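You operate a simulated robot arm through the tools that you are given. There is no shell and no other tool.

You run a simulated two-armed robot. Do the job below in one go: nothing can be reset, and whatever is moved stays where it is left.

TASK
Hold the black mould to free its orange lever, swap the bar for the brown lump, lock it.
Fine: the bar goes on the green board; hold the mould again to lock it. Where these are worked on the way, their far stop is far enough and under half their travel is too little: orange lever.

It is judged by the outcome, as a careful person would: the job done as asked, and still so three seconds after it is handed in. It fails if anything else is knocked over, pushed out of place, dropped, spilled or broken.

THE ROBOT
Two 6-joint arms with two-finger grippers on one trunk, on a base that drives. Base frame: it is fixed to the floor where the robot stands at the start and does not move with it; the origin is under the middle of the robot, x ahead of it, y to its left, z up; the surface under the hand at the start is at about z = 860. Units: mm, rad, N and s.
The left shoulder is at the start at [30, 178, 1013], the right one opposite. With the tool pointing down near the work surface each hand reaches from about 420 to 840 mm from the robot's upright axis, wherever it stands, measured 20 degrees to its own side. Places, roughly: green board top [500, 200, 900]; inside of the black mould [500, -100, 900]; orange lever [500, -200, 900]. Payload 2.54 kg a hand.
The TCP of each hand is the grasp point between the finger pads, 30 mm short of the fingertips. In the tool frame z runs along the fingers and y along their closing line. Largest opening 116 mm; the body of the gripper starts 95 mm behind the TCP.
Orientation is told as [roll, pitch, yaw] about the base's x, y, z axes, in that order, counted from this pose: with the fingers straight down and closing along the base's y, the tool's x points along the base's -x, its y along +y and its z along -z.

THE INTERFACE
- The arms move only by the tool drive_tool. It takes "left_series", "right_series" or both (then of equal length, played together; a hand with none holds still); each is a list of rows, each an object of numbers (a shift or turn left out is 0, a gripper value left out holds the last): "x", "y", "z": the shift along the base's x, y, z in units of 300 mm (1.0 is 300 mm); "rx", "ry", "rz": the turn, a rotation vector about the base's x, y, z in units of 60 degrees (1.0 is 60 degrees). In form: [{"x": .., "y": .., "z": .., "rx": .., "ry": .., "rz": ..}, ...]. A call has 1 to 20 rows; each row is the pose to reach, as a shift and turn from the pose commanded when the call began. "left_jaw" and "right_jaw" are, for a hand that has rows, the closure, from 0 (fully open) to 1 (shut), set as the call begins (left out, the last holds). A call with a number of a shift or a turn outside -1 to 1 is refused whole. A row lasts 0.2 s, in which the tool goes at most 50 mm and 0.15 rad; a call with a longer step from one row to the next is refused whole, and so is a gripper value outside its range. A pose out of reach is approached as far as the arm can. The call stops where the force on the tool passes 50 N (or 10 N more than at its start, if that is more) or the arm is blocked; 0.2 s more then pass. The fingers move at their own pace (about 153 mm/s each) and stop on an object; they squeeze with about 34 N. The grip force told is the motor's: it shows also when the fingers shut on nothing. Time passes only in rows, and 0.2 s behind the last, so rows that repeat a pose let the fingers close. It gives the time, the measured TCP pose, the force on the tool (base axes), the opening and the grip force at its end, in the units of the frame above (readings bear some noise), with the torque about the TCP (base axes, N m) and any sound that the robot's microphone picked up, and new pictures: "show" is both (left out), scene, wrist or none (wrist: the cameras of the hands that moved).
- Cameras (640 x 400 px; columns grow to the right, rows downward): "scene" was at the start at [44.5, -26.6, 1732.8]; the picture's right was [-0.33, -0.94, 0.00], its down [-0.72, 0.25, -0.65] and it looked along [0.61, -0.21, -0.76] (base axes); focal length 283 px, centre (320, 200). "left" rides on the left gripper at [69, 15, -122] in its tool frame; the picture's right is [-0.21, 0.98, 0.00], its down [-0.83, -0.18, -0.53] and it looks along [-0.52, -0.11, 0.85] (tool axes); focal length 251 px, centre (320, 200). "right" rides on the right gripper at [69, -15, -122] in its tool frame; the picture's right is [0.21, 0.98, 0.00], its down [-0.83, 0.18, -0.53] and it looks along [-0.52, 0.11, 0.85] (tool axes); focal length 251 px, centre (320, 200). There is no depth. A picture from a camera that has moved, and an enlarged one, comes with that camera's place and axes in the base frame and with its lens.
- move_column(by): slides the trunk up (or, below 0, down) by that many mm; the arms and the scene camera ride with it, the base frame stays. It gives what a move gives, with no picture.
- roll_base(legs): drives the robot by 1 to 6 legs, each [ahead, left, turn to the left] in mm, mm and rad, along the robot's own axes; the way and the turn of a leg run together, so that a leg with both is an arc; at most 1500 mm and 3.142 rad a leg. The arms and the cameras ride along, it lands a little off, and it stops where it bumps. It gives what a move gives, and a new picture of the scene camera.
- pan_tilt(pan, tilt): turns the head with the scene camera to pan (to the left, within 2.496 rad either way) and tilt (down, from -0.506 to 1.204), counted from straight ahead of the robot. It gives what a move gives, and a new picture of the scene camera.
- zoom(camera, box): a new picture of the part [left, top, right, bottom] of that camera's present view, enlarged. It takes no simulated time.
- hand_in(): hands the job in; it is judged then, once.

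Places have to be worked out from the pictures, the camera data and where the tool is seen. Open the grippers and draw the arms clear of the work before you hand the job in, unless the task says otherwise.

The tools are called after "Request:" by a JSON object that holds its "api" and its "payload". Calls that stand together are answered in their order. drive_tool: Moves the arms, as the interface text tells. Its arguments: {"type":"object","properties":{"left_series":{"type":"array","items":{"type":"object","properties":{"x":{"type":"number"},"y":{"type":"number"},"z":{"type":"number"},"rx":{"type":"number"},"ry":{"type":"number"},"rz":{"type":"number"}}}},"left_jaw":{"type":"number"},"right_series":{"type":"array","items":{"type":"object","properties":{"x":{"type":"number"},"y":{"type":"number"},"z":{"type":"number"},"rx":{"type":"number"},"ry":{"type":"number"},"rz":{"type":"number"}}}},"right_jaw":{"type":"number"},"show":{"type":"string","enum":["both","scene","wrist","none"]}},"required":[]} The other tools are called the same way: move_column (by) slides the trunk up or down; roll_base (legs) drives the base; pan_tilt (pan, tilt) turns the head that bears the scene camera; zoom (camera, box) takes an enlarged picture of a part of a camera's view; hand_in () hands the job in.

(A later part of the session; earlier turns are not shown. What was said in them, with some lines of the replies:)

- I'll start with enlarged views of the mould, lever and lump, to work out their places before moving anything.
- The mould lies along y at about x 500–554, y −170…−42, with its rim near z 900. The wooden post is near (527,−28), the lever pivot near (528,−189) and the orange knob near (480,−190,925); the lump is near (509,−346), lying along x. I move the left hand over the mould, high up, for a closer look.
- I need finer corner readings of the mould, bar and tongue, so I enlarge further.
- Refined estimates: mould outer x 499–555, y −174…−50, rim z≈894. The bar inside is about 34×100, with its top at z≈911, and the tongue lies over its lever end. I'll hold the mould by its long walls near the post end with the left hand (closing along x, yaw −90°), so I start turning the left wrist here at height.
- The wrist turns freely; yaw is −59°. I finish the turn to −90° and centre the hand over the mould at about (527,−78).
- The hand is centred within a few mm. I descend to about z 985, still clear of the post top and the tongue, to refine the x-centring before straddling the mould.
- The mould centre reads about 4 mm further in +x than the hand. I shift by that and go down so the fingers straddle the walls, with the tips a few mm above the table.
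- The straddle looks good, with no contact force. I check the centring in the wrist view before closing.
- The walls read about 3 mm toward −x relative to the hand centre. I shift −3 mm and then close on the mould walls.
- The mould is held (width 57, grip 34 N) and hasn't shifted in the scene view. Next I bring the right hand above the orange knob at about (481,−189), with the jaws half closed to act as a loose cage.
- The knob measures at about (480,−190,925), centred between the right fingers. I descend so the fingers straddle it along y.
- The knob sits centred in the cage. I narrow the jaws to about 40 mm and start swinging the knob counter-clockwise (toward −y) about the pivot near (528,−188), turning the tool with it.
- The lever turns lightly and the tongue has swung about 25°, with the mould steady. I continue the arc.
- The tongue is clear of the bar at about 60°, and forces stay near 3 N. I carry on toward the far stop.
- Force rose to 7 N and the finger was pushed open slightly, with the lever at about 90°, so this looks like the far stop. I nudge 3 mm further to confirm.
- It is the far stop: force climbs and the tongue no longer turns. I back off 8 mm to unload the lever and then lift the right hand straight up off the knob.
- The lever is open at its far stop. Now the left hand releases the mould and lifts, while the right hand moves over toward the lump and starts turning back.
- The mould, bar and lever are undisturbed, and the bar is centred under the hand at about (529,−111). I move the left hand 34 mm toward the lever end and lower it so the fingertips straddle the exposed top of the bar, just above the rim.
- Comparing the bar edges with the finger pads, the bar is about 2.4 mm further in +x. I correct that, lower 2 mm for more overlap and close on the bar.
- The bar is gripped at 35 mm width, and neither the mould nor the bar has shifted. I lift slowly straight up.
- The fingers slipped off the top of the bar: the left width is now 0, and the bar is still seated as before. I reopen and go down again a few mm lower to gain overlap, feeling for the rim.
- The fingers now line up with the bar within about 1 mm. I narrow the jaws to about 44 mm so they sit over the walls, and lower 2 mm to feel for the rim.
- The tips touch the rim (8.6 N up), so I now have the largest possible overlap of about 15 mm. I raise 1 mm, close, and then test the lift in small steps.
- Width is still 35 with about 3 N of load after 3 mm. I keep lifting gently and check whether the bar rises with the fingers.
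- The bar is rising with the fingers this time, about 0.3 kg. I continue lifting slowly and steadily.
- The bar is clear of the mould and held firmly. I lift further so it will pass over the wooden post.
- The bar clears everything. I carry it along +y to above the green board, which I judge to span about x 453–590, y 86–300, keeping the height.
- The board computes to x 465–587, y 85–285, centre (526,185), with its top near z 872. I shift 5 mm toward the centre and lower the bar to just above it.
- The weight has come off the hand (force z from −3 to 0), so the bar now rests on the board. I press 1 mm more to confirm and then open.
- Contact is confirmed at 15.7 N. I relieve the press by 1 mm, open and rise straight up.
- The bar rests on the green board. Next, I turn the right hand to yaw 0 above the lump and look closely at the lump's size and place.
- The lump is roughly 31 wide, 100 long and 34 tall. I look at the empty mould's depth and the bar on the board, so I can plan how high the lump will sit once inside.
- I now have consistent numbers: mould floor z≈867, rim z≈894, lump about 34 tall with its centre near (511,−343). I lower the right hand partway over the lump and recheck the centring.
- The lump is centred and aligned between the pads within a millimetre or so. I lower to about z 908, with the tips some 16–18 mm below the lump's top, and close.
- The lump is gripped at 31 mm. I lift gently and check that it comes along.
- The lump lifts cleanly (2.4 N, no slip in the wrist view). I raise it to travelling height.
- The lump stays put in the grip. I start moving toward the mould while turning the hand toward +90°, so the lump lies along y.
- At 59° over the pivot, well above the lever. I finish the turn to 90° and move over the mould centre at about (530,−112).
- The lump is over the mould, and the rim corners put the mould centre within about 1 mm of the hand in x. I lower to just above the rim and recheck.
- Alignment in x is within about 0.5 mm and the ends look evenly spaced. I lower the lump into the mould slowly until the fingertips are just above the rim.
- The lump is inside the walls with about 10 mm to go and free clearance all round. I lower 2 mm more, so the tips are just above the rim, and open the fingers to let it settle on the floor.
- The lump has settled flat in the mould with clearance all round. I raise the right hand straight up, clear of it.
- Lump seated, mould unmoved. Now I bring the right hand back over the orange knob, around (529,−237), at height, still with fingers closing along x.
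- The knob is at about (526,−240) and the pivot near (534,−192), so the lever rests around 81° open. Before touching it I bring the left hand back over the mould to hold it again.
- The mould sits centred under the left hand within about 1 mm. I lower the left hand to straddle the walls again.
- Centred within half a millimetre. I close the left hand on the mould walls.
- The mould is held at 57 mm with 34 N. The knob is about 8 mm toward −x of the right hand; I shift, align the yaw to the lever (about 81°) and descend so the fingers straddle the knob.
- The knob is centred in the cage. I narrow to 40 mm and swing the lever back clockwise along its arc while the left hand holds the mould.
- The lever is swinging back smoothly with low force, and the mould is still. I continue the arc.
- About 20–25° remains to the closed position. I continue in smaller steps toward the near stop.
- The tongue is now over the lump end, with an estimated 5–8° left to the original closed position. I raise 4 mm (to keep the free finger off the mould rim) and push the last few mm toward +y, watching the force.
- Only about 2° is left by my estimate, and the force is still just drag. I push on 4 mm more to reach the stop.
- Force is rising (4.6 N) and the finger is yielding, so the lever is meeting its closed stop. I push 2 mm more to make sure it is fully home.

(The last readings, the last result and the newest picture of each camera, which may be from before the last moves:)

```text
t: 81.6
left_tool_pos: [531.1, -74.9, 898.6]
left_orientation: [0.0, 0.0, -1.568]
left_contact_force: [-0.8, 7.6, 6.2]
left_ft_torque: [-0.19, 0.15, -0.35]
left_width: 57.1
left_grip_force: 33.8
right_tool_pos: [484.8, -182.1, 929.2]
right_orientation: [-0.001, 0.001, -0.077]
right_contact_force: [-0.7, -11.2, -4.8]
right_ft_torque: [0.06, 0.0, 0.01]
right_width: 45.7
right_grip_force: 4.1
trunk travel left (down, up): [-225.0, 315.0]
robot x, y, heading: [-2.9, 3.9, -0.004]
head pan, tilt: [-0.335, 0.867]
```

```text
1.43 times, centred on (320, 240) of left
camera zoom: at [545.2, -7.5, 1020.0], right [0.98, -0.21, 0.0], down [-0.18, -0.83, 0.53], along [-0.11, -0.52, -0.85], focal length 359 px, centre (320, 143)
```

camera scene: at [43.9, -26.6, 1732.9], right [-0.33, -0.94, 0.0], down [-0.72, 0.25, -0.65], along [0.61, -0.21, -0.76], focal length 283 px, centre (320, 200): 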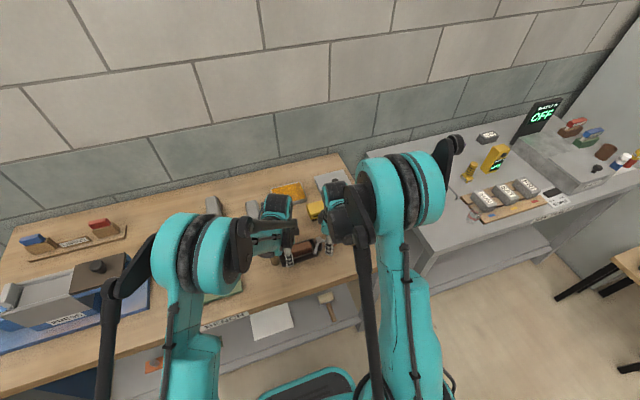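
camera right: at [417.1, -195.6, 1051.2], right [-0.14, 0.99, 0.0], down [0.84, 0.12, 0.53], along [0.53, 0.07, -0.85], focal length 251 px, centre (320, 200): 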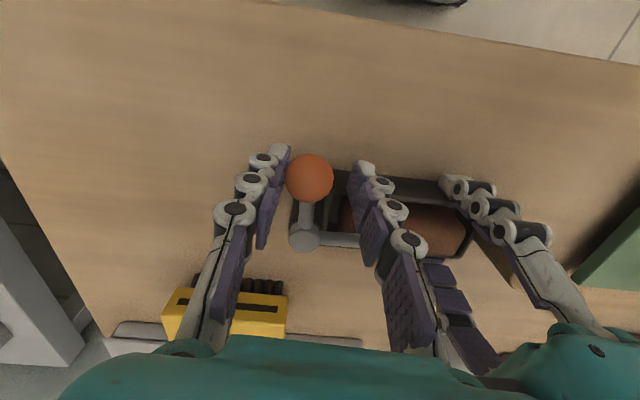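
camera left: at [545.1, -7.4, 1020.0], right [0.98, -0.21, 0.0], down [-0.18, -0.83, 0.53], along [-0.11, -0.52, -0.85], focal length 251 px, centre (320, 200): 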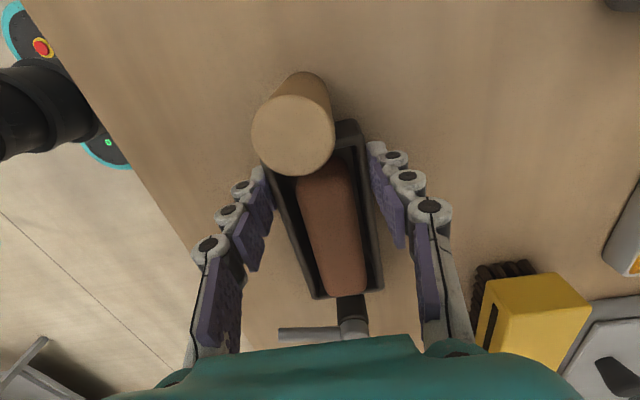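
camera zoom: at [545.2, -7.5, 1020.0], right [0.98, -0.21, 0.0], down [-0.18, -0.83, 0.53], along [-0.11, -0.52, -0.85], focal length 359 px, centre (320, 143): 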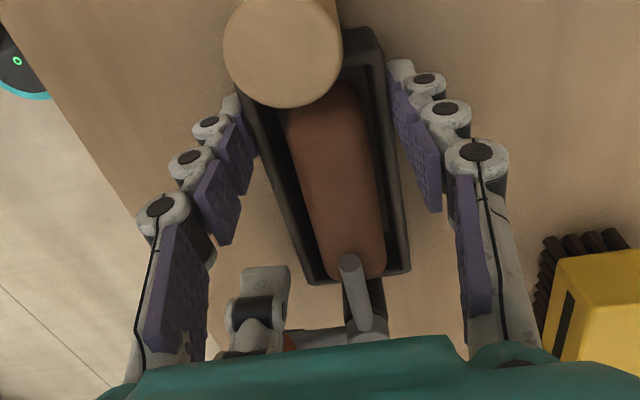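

The lever is firmly against its closed stop (11 N, no more movement). I back off 8 mm, open slightly and lift the right hand straight up from the knob.

Request:
{"api": "drive_tool", "payload": {"right_series": [{"y": -0.013}, {"y": -0.027}, {"y": -0.027}, {"y": -0.027, "z": 0.06}, {"y": -0.027, "z": 0.16}, {"y": -0.027, "z": 0.27}, {"y": -0.027, "z": 0.38}, {"y": -0.027, "z": 0.38}], "right_jaw": 0.6, "show": "both"}}

Request:
{"api": "zoom", "payload": {"camera": "right", "box": [200, 50, 440, 200]}}

Request:
{"api": "zoom", "payload": {"camera": "scene", "box": [260, 220, 340, 270]}}

```text
t: 83.4
left_tool_pos: [531.2, -76.8, 898.6]
left_orientation: [-0.001, 0.0, -1.567]
left_contact_force: [-1.1, 2.6, 1.7]
left_ft_torque: [0.11, -0.01, -0.04]
left_width: 57.1
left_grip_force: 34.0
right_tool_pos: [485.2, -188.7, 1042.4]
right_orientation: [0.001, 0.001, -0.08]
right_contact_force: [0.7, -0.1, 0.2]
right_ft_torque: [0.0, 0.01, 0.01]
right_width: 46.1
right_grip_force: 0.0
trunk travel left (down, up): [-225.0, 315.0]
robot x, y, heading: [2.1, -1.0, -0.003]
head pan, tilt: [-0.335, 0.867]
camera scene: at [44.1, -26.4, 1732.8], right [-0.33, -0.94, 0.0], down [-0.72, 0.25, -0.65], along [0.61, -0.21, -0.76], focal length 283 px, centre (320, 200)
camera right: at [417.0, -197.4, 1164.6], right [-0.14, 0.99, 0.0], down [0.84, 0.12, 0.53], along [0.53, 0.07, -0.85], focal length 251 px, centre (320, 200)
```

scene: 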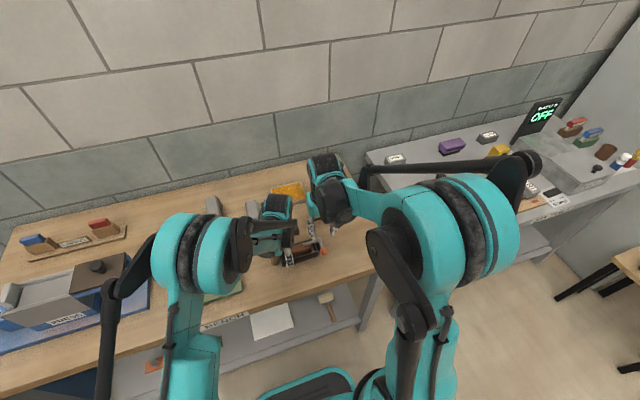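
right: 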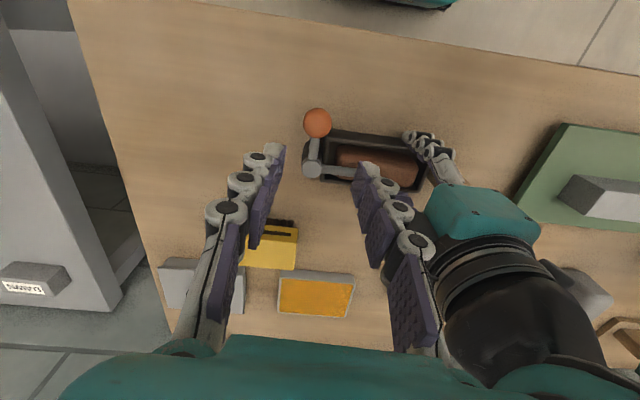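

```text
2.67 times, centred on (320, 125) of right
camera zoom: at [417.0, -197.4, 1164.6], right [-0.14, 0.99, 0.0], down [0.84, 0.12, 0.53], along [0.53, 0.07, -0.85], focal length 670 px, centre (320, 400)
```

zoom: 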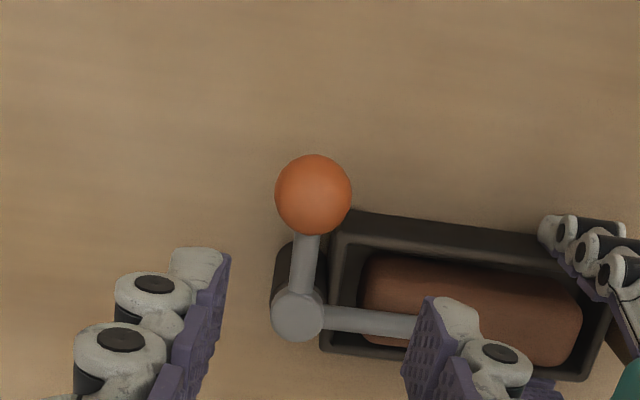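

```text
8.00 times, centred on (300, 245) of scene
camera zoom: at [44.1, -26.4, 1732.8], right [-0.33, -0.94, 0.0], down [-0.72, 0.25, -0.65], along [0.61, -0.21, -0.76], focal length 2267 px, centre (480, -160)
```

zoom: 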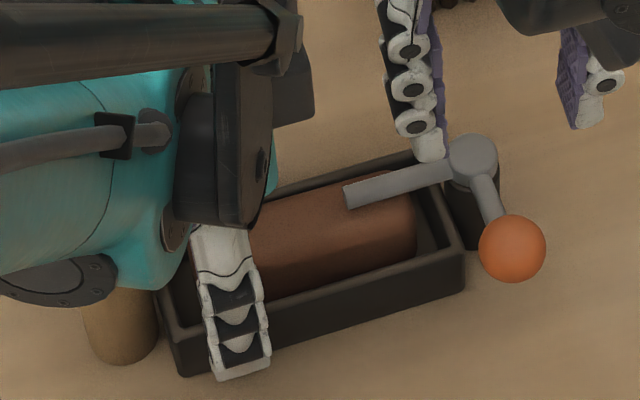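

The lever is back at its original closed position, with the tongue over the lump. Now the right hand withdraws and the left hand releases the mould and rises.

Request:
{"api": "drive_tool", "payload": {"left_series": [{}, {}, {}, {"z": 0.05}, {"z": 0.13}, {"z": 0.22}, {"z": 0.32}, {"z": 0.42}, {"z": 0.5}, {"z": 0.5}], "left_jaw": 0.0, "right_series": [{"z": 0.08, "y": -0.02}, {"z": 0.18, "y": -0.06, "x": -0.02}, {"z": 0.28, "y": -0.12, "x": -0.05}, {"z": 0.38, "y": -0.19, "x": -0.09}, {"z": 0.48, "y": -0.26, "x": -0.13}, {"z": 0.56, "y": -0.32, "x": -0.18}, {"z": 0.62, "y": -0.36, "x": -0.24}, {"z": 0.65, "y": -0.38, "x": -0.29}, {"z": 0.65, "y": -0.38, "x": -0.31}, {"z": 0.65, "y": -0.38, "x": -0.31}], "right_jaw": 0.0, "show": "both"}}

Request:
{"api": "zoom", "payload": {"camera": "scene", "box": [260, 220, 340, 270]}}

```text
t: 85.6
left_tool_pos: [530.2, -77.1, 1046.8]
left_orientation: [0.001, 0.0, -1.566]
left_contact_force: [0.6, 0.0, -0.4]
left_ft_torque: [-0.02, -0.01, 0.0]
left_width: 115.8
left_grip_force: 0.0
right_tool_pos: [391.6, -301.0, 1237.2]
right_orientation: [-0.001, 0.0, -0.079]
right_contact_force: [-0.4, 0.5, -0.3]
right_ft_torque: [-0.01, -0.01, 0.02]
right_width: 116.1
right_grip_force: 0.0
trunk travel left (down, up): [-225.0, 315.0]
robot x, y, heading: [2.4, 2.0, 0.003]
head pan, tilt: [-0.335, 0.867]
camera scene: at [44.9, -26.9, 1732.8], right [-0.33, -0.94, 0.0], down [-0.72, 0.25, -0.65], along [0.61, -0.21, -0.76], focal length 283 px, centre (320, 200)
camera right: at [323.8, -310.9, 1359.9], right [-0.14, 0.99, 0.0], down [0.84, 0.12, 0.53], along [0.53, 0.07, -0.85], focal length 251 px, centre (320, 200)
camera left: at [545.4, -8.1, 1168.3], right [0.98, -0.21, 0.0], down [-0.18, -0.83, 0.53], along [-0.11, -0.52, -0.85], focal length 251 px, centre (320, 200)
```

scene: 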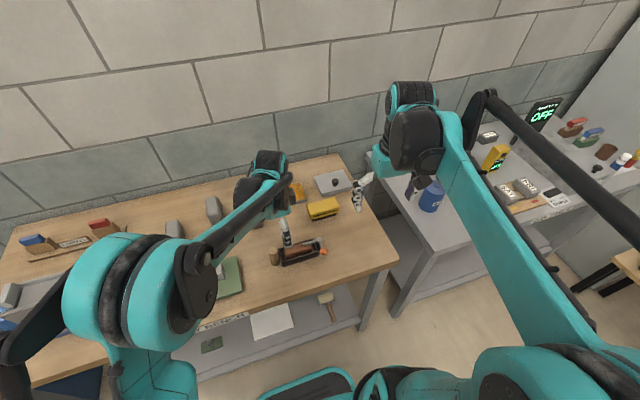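
right: 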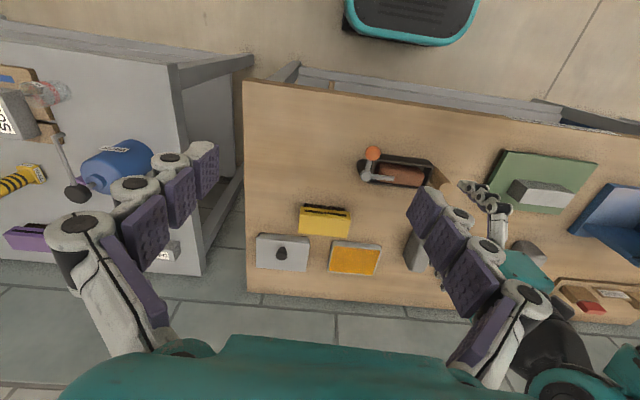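
left: 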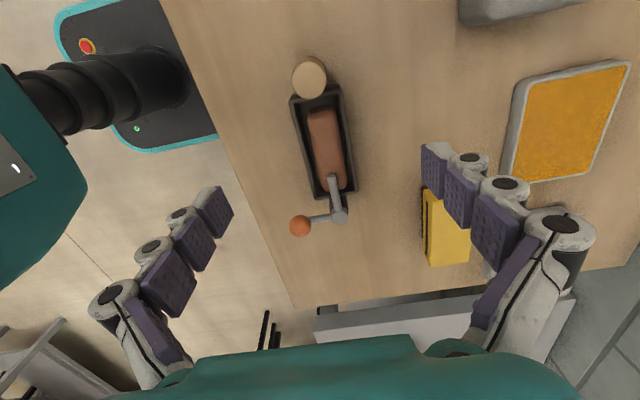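

```text
8.00 times, centred on (300, 245) of scene
camera zoom: at [44.9, -26.9, 1732.8], right [-0.33, -0.94, 0.0], down [-0.72, 0.25, -0.65], along [0.61, -0.21, -0.76], focal length 2267 px, centre (480, -160)
```

zoom: 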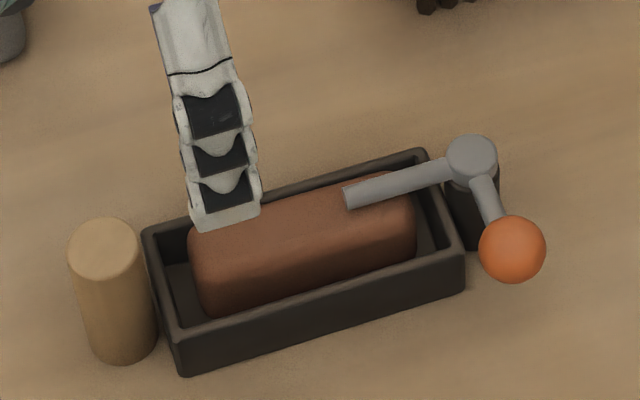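

All released: lump in the mould, lever closed, mould in place. I draw the left hand further up and to its own side, then take a last check.

Request:
{"api": "drive_tool", "payload": {"left_series": [{"z": 0.1}, {"z": 0.2}, {"z": 0.3, "y": 0.05}, {"z": 0.4, "y": 0.13}, {"z": 0.48, "y": 0.22}, {"z": 0.52, "y": 0.31}, {"z": 0.53, "y": 0.38}, {"z": 0.53, "y": 0.38}], "show": "both"}}

Request:
{"api": "zoom", "payload": {"camera": "scene", "box": [160, 200, 400, 350]}}

Request:
{"api": "zoom", "payload": {"camera": "right", "box": [240, 80, 640, 330]}}

```text
t: 87.4
left_tool_pos: [531.2, 35.9, 1208.0]
left_orientation: [0.001, 0.0, -1.567]
left_contact_force: [-0.1, -0.4, -0.9]
left_ft_torque: [0.04, 0.01, -0.02]
left_width: 116.3
left_grip_force: 0.1
right_tool_pos: [393.1, -301.6, 1237.9]
right_orientation: [-0.002, 0.0, -0.078]
right_contact_force: [-0.5, 0.0, 0.1]
right_ft_torque: [-0.01, 0.01, 0.02]
right_width: 116.1
right_grip_force: 0.0
trunk travel left (down, up): [-225.0, 315.0]
robot x, y, heading: [1.4, -0.5, -0.003]
head pan, tilt: [-0.335, 0.867]
camera scene: at [44.6, -27.2, 1732.8], right [-0.33, -0.94, 0.0], down [-0.72, 0.25, -0.65], along [0.61, -0.21, -0.76], focal length 283 px, centre (320, 200)
camera left: at [544.9, 105.4, 1329.1], right [0.98, -0.21, 0.0], down [-0.18, -0.83, 0.53], along [-0.11, -0.52, -0.85], focal length 251 px, centre (320, 200)
```

scene: 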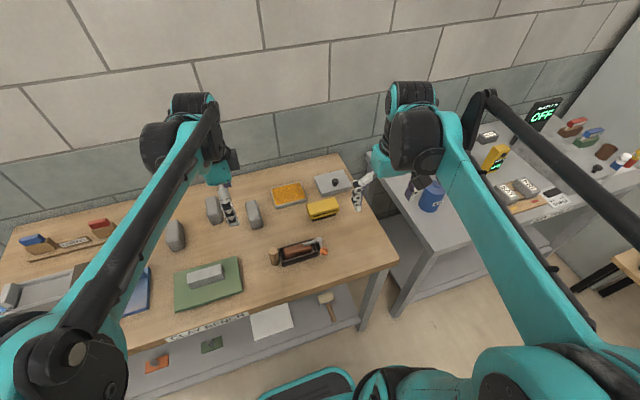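
left: 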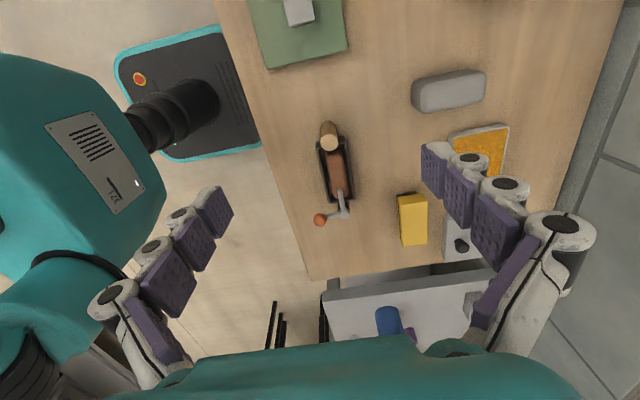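

```text
2.67 times, centred on (280, 275) of scene
camera zoom: at [44.6, -27.2, 1732.8], right [-0.33, -0.94, 0.0], down [-0.72, 0.25, -0.65], along [0.61, -0.21, -0.76], focal length 756 px, centre (427, 0)
```

zoom: 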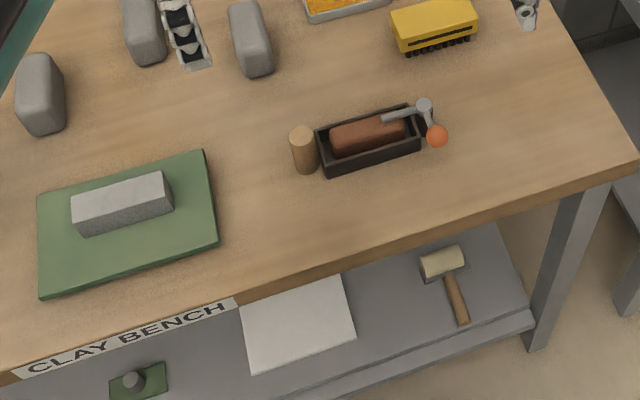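

```text
1.60 times, centred on (440, 205) of right
camera zoom: at [323.7, -311.1, 1359.8], right [-0.14, 0.99, 0.0], down [0.84, 0.12, 0.53], along [0.53, 0.07, -0.85], focal length 402 px, centre (128, 192)
```

zoom: 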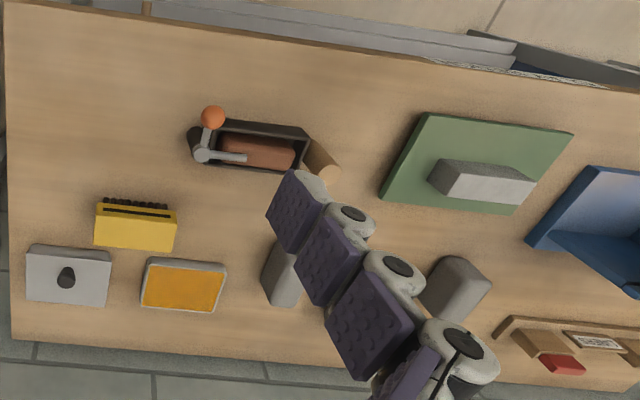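

The last pictures show the bar lying flat on the green board, the brown lump inside the mould and the orange lever closed over it. Nothing else has moved, and both hands are open and clear, so I hand the job in.

Request:
{"api": "hand_in", "payload": {}}

```text
The job is handed in.
```

The job is handed in; I don't have the judge's result yet. The bar is on the green board, the brown lump is in the black mould, and the orange lever is closed over it.

- **Lever:** The left hand held the mould by its long walls both times. The right hand swung the lever open to its far stop, and later back until it met its closed stop.
- **Bar:** The first grip slipped off the top of the bar without moving it. The second, a few millimetres lower, held.
- **Lump:** The fingers don't fit between the lump and the mould walls, so I let it go about 9 mm above the floor of the mould. It settled flat.

The mould may have shifted by about 1.5 mm while I held it. In the last pictures nothing else had moved, and both grippers were open and clear of the bench.
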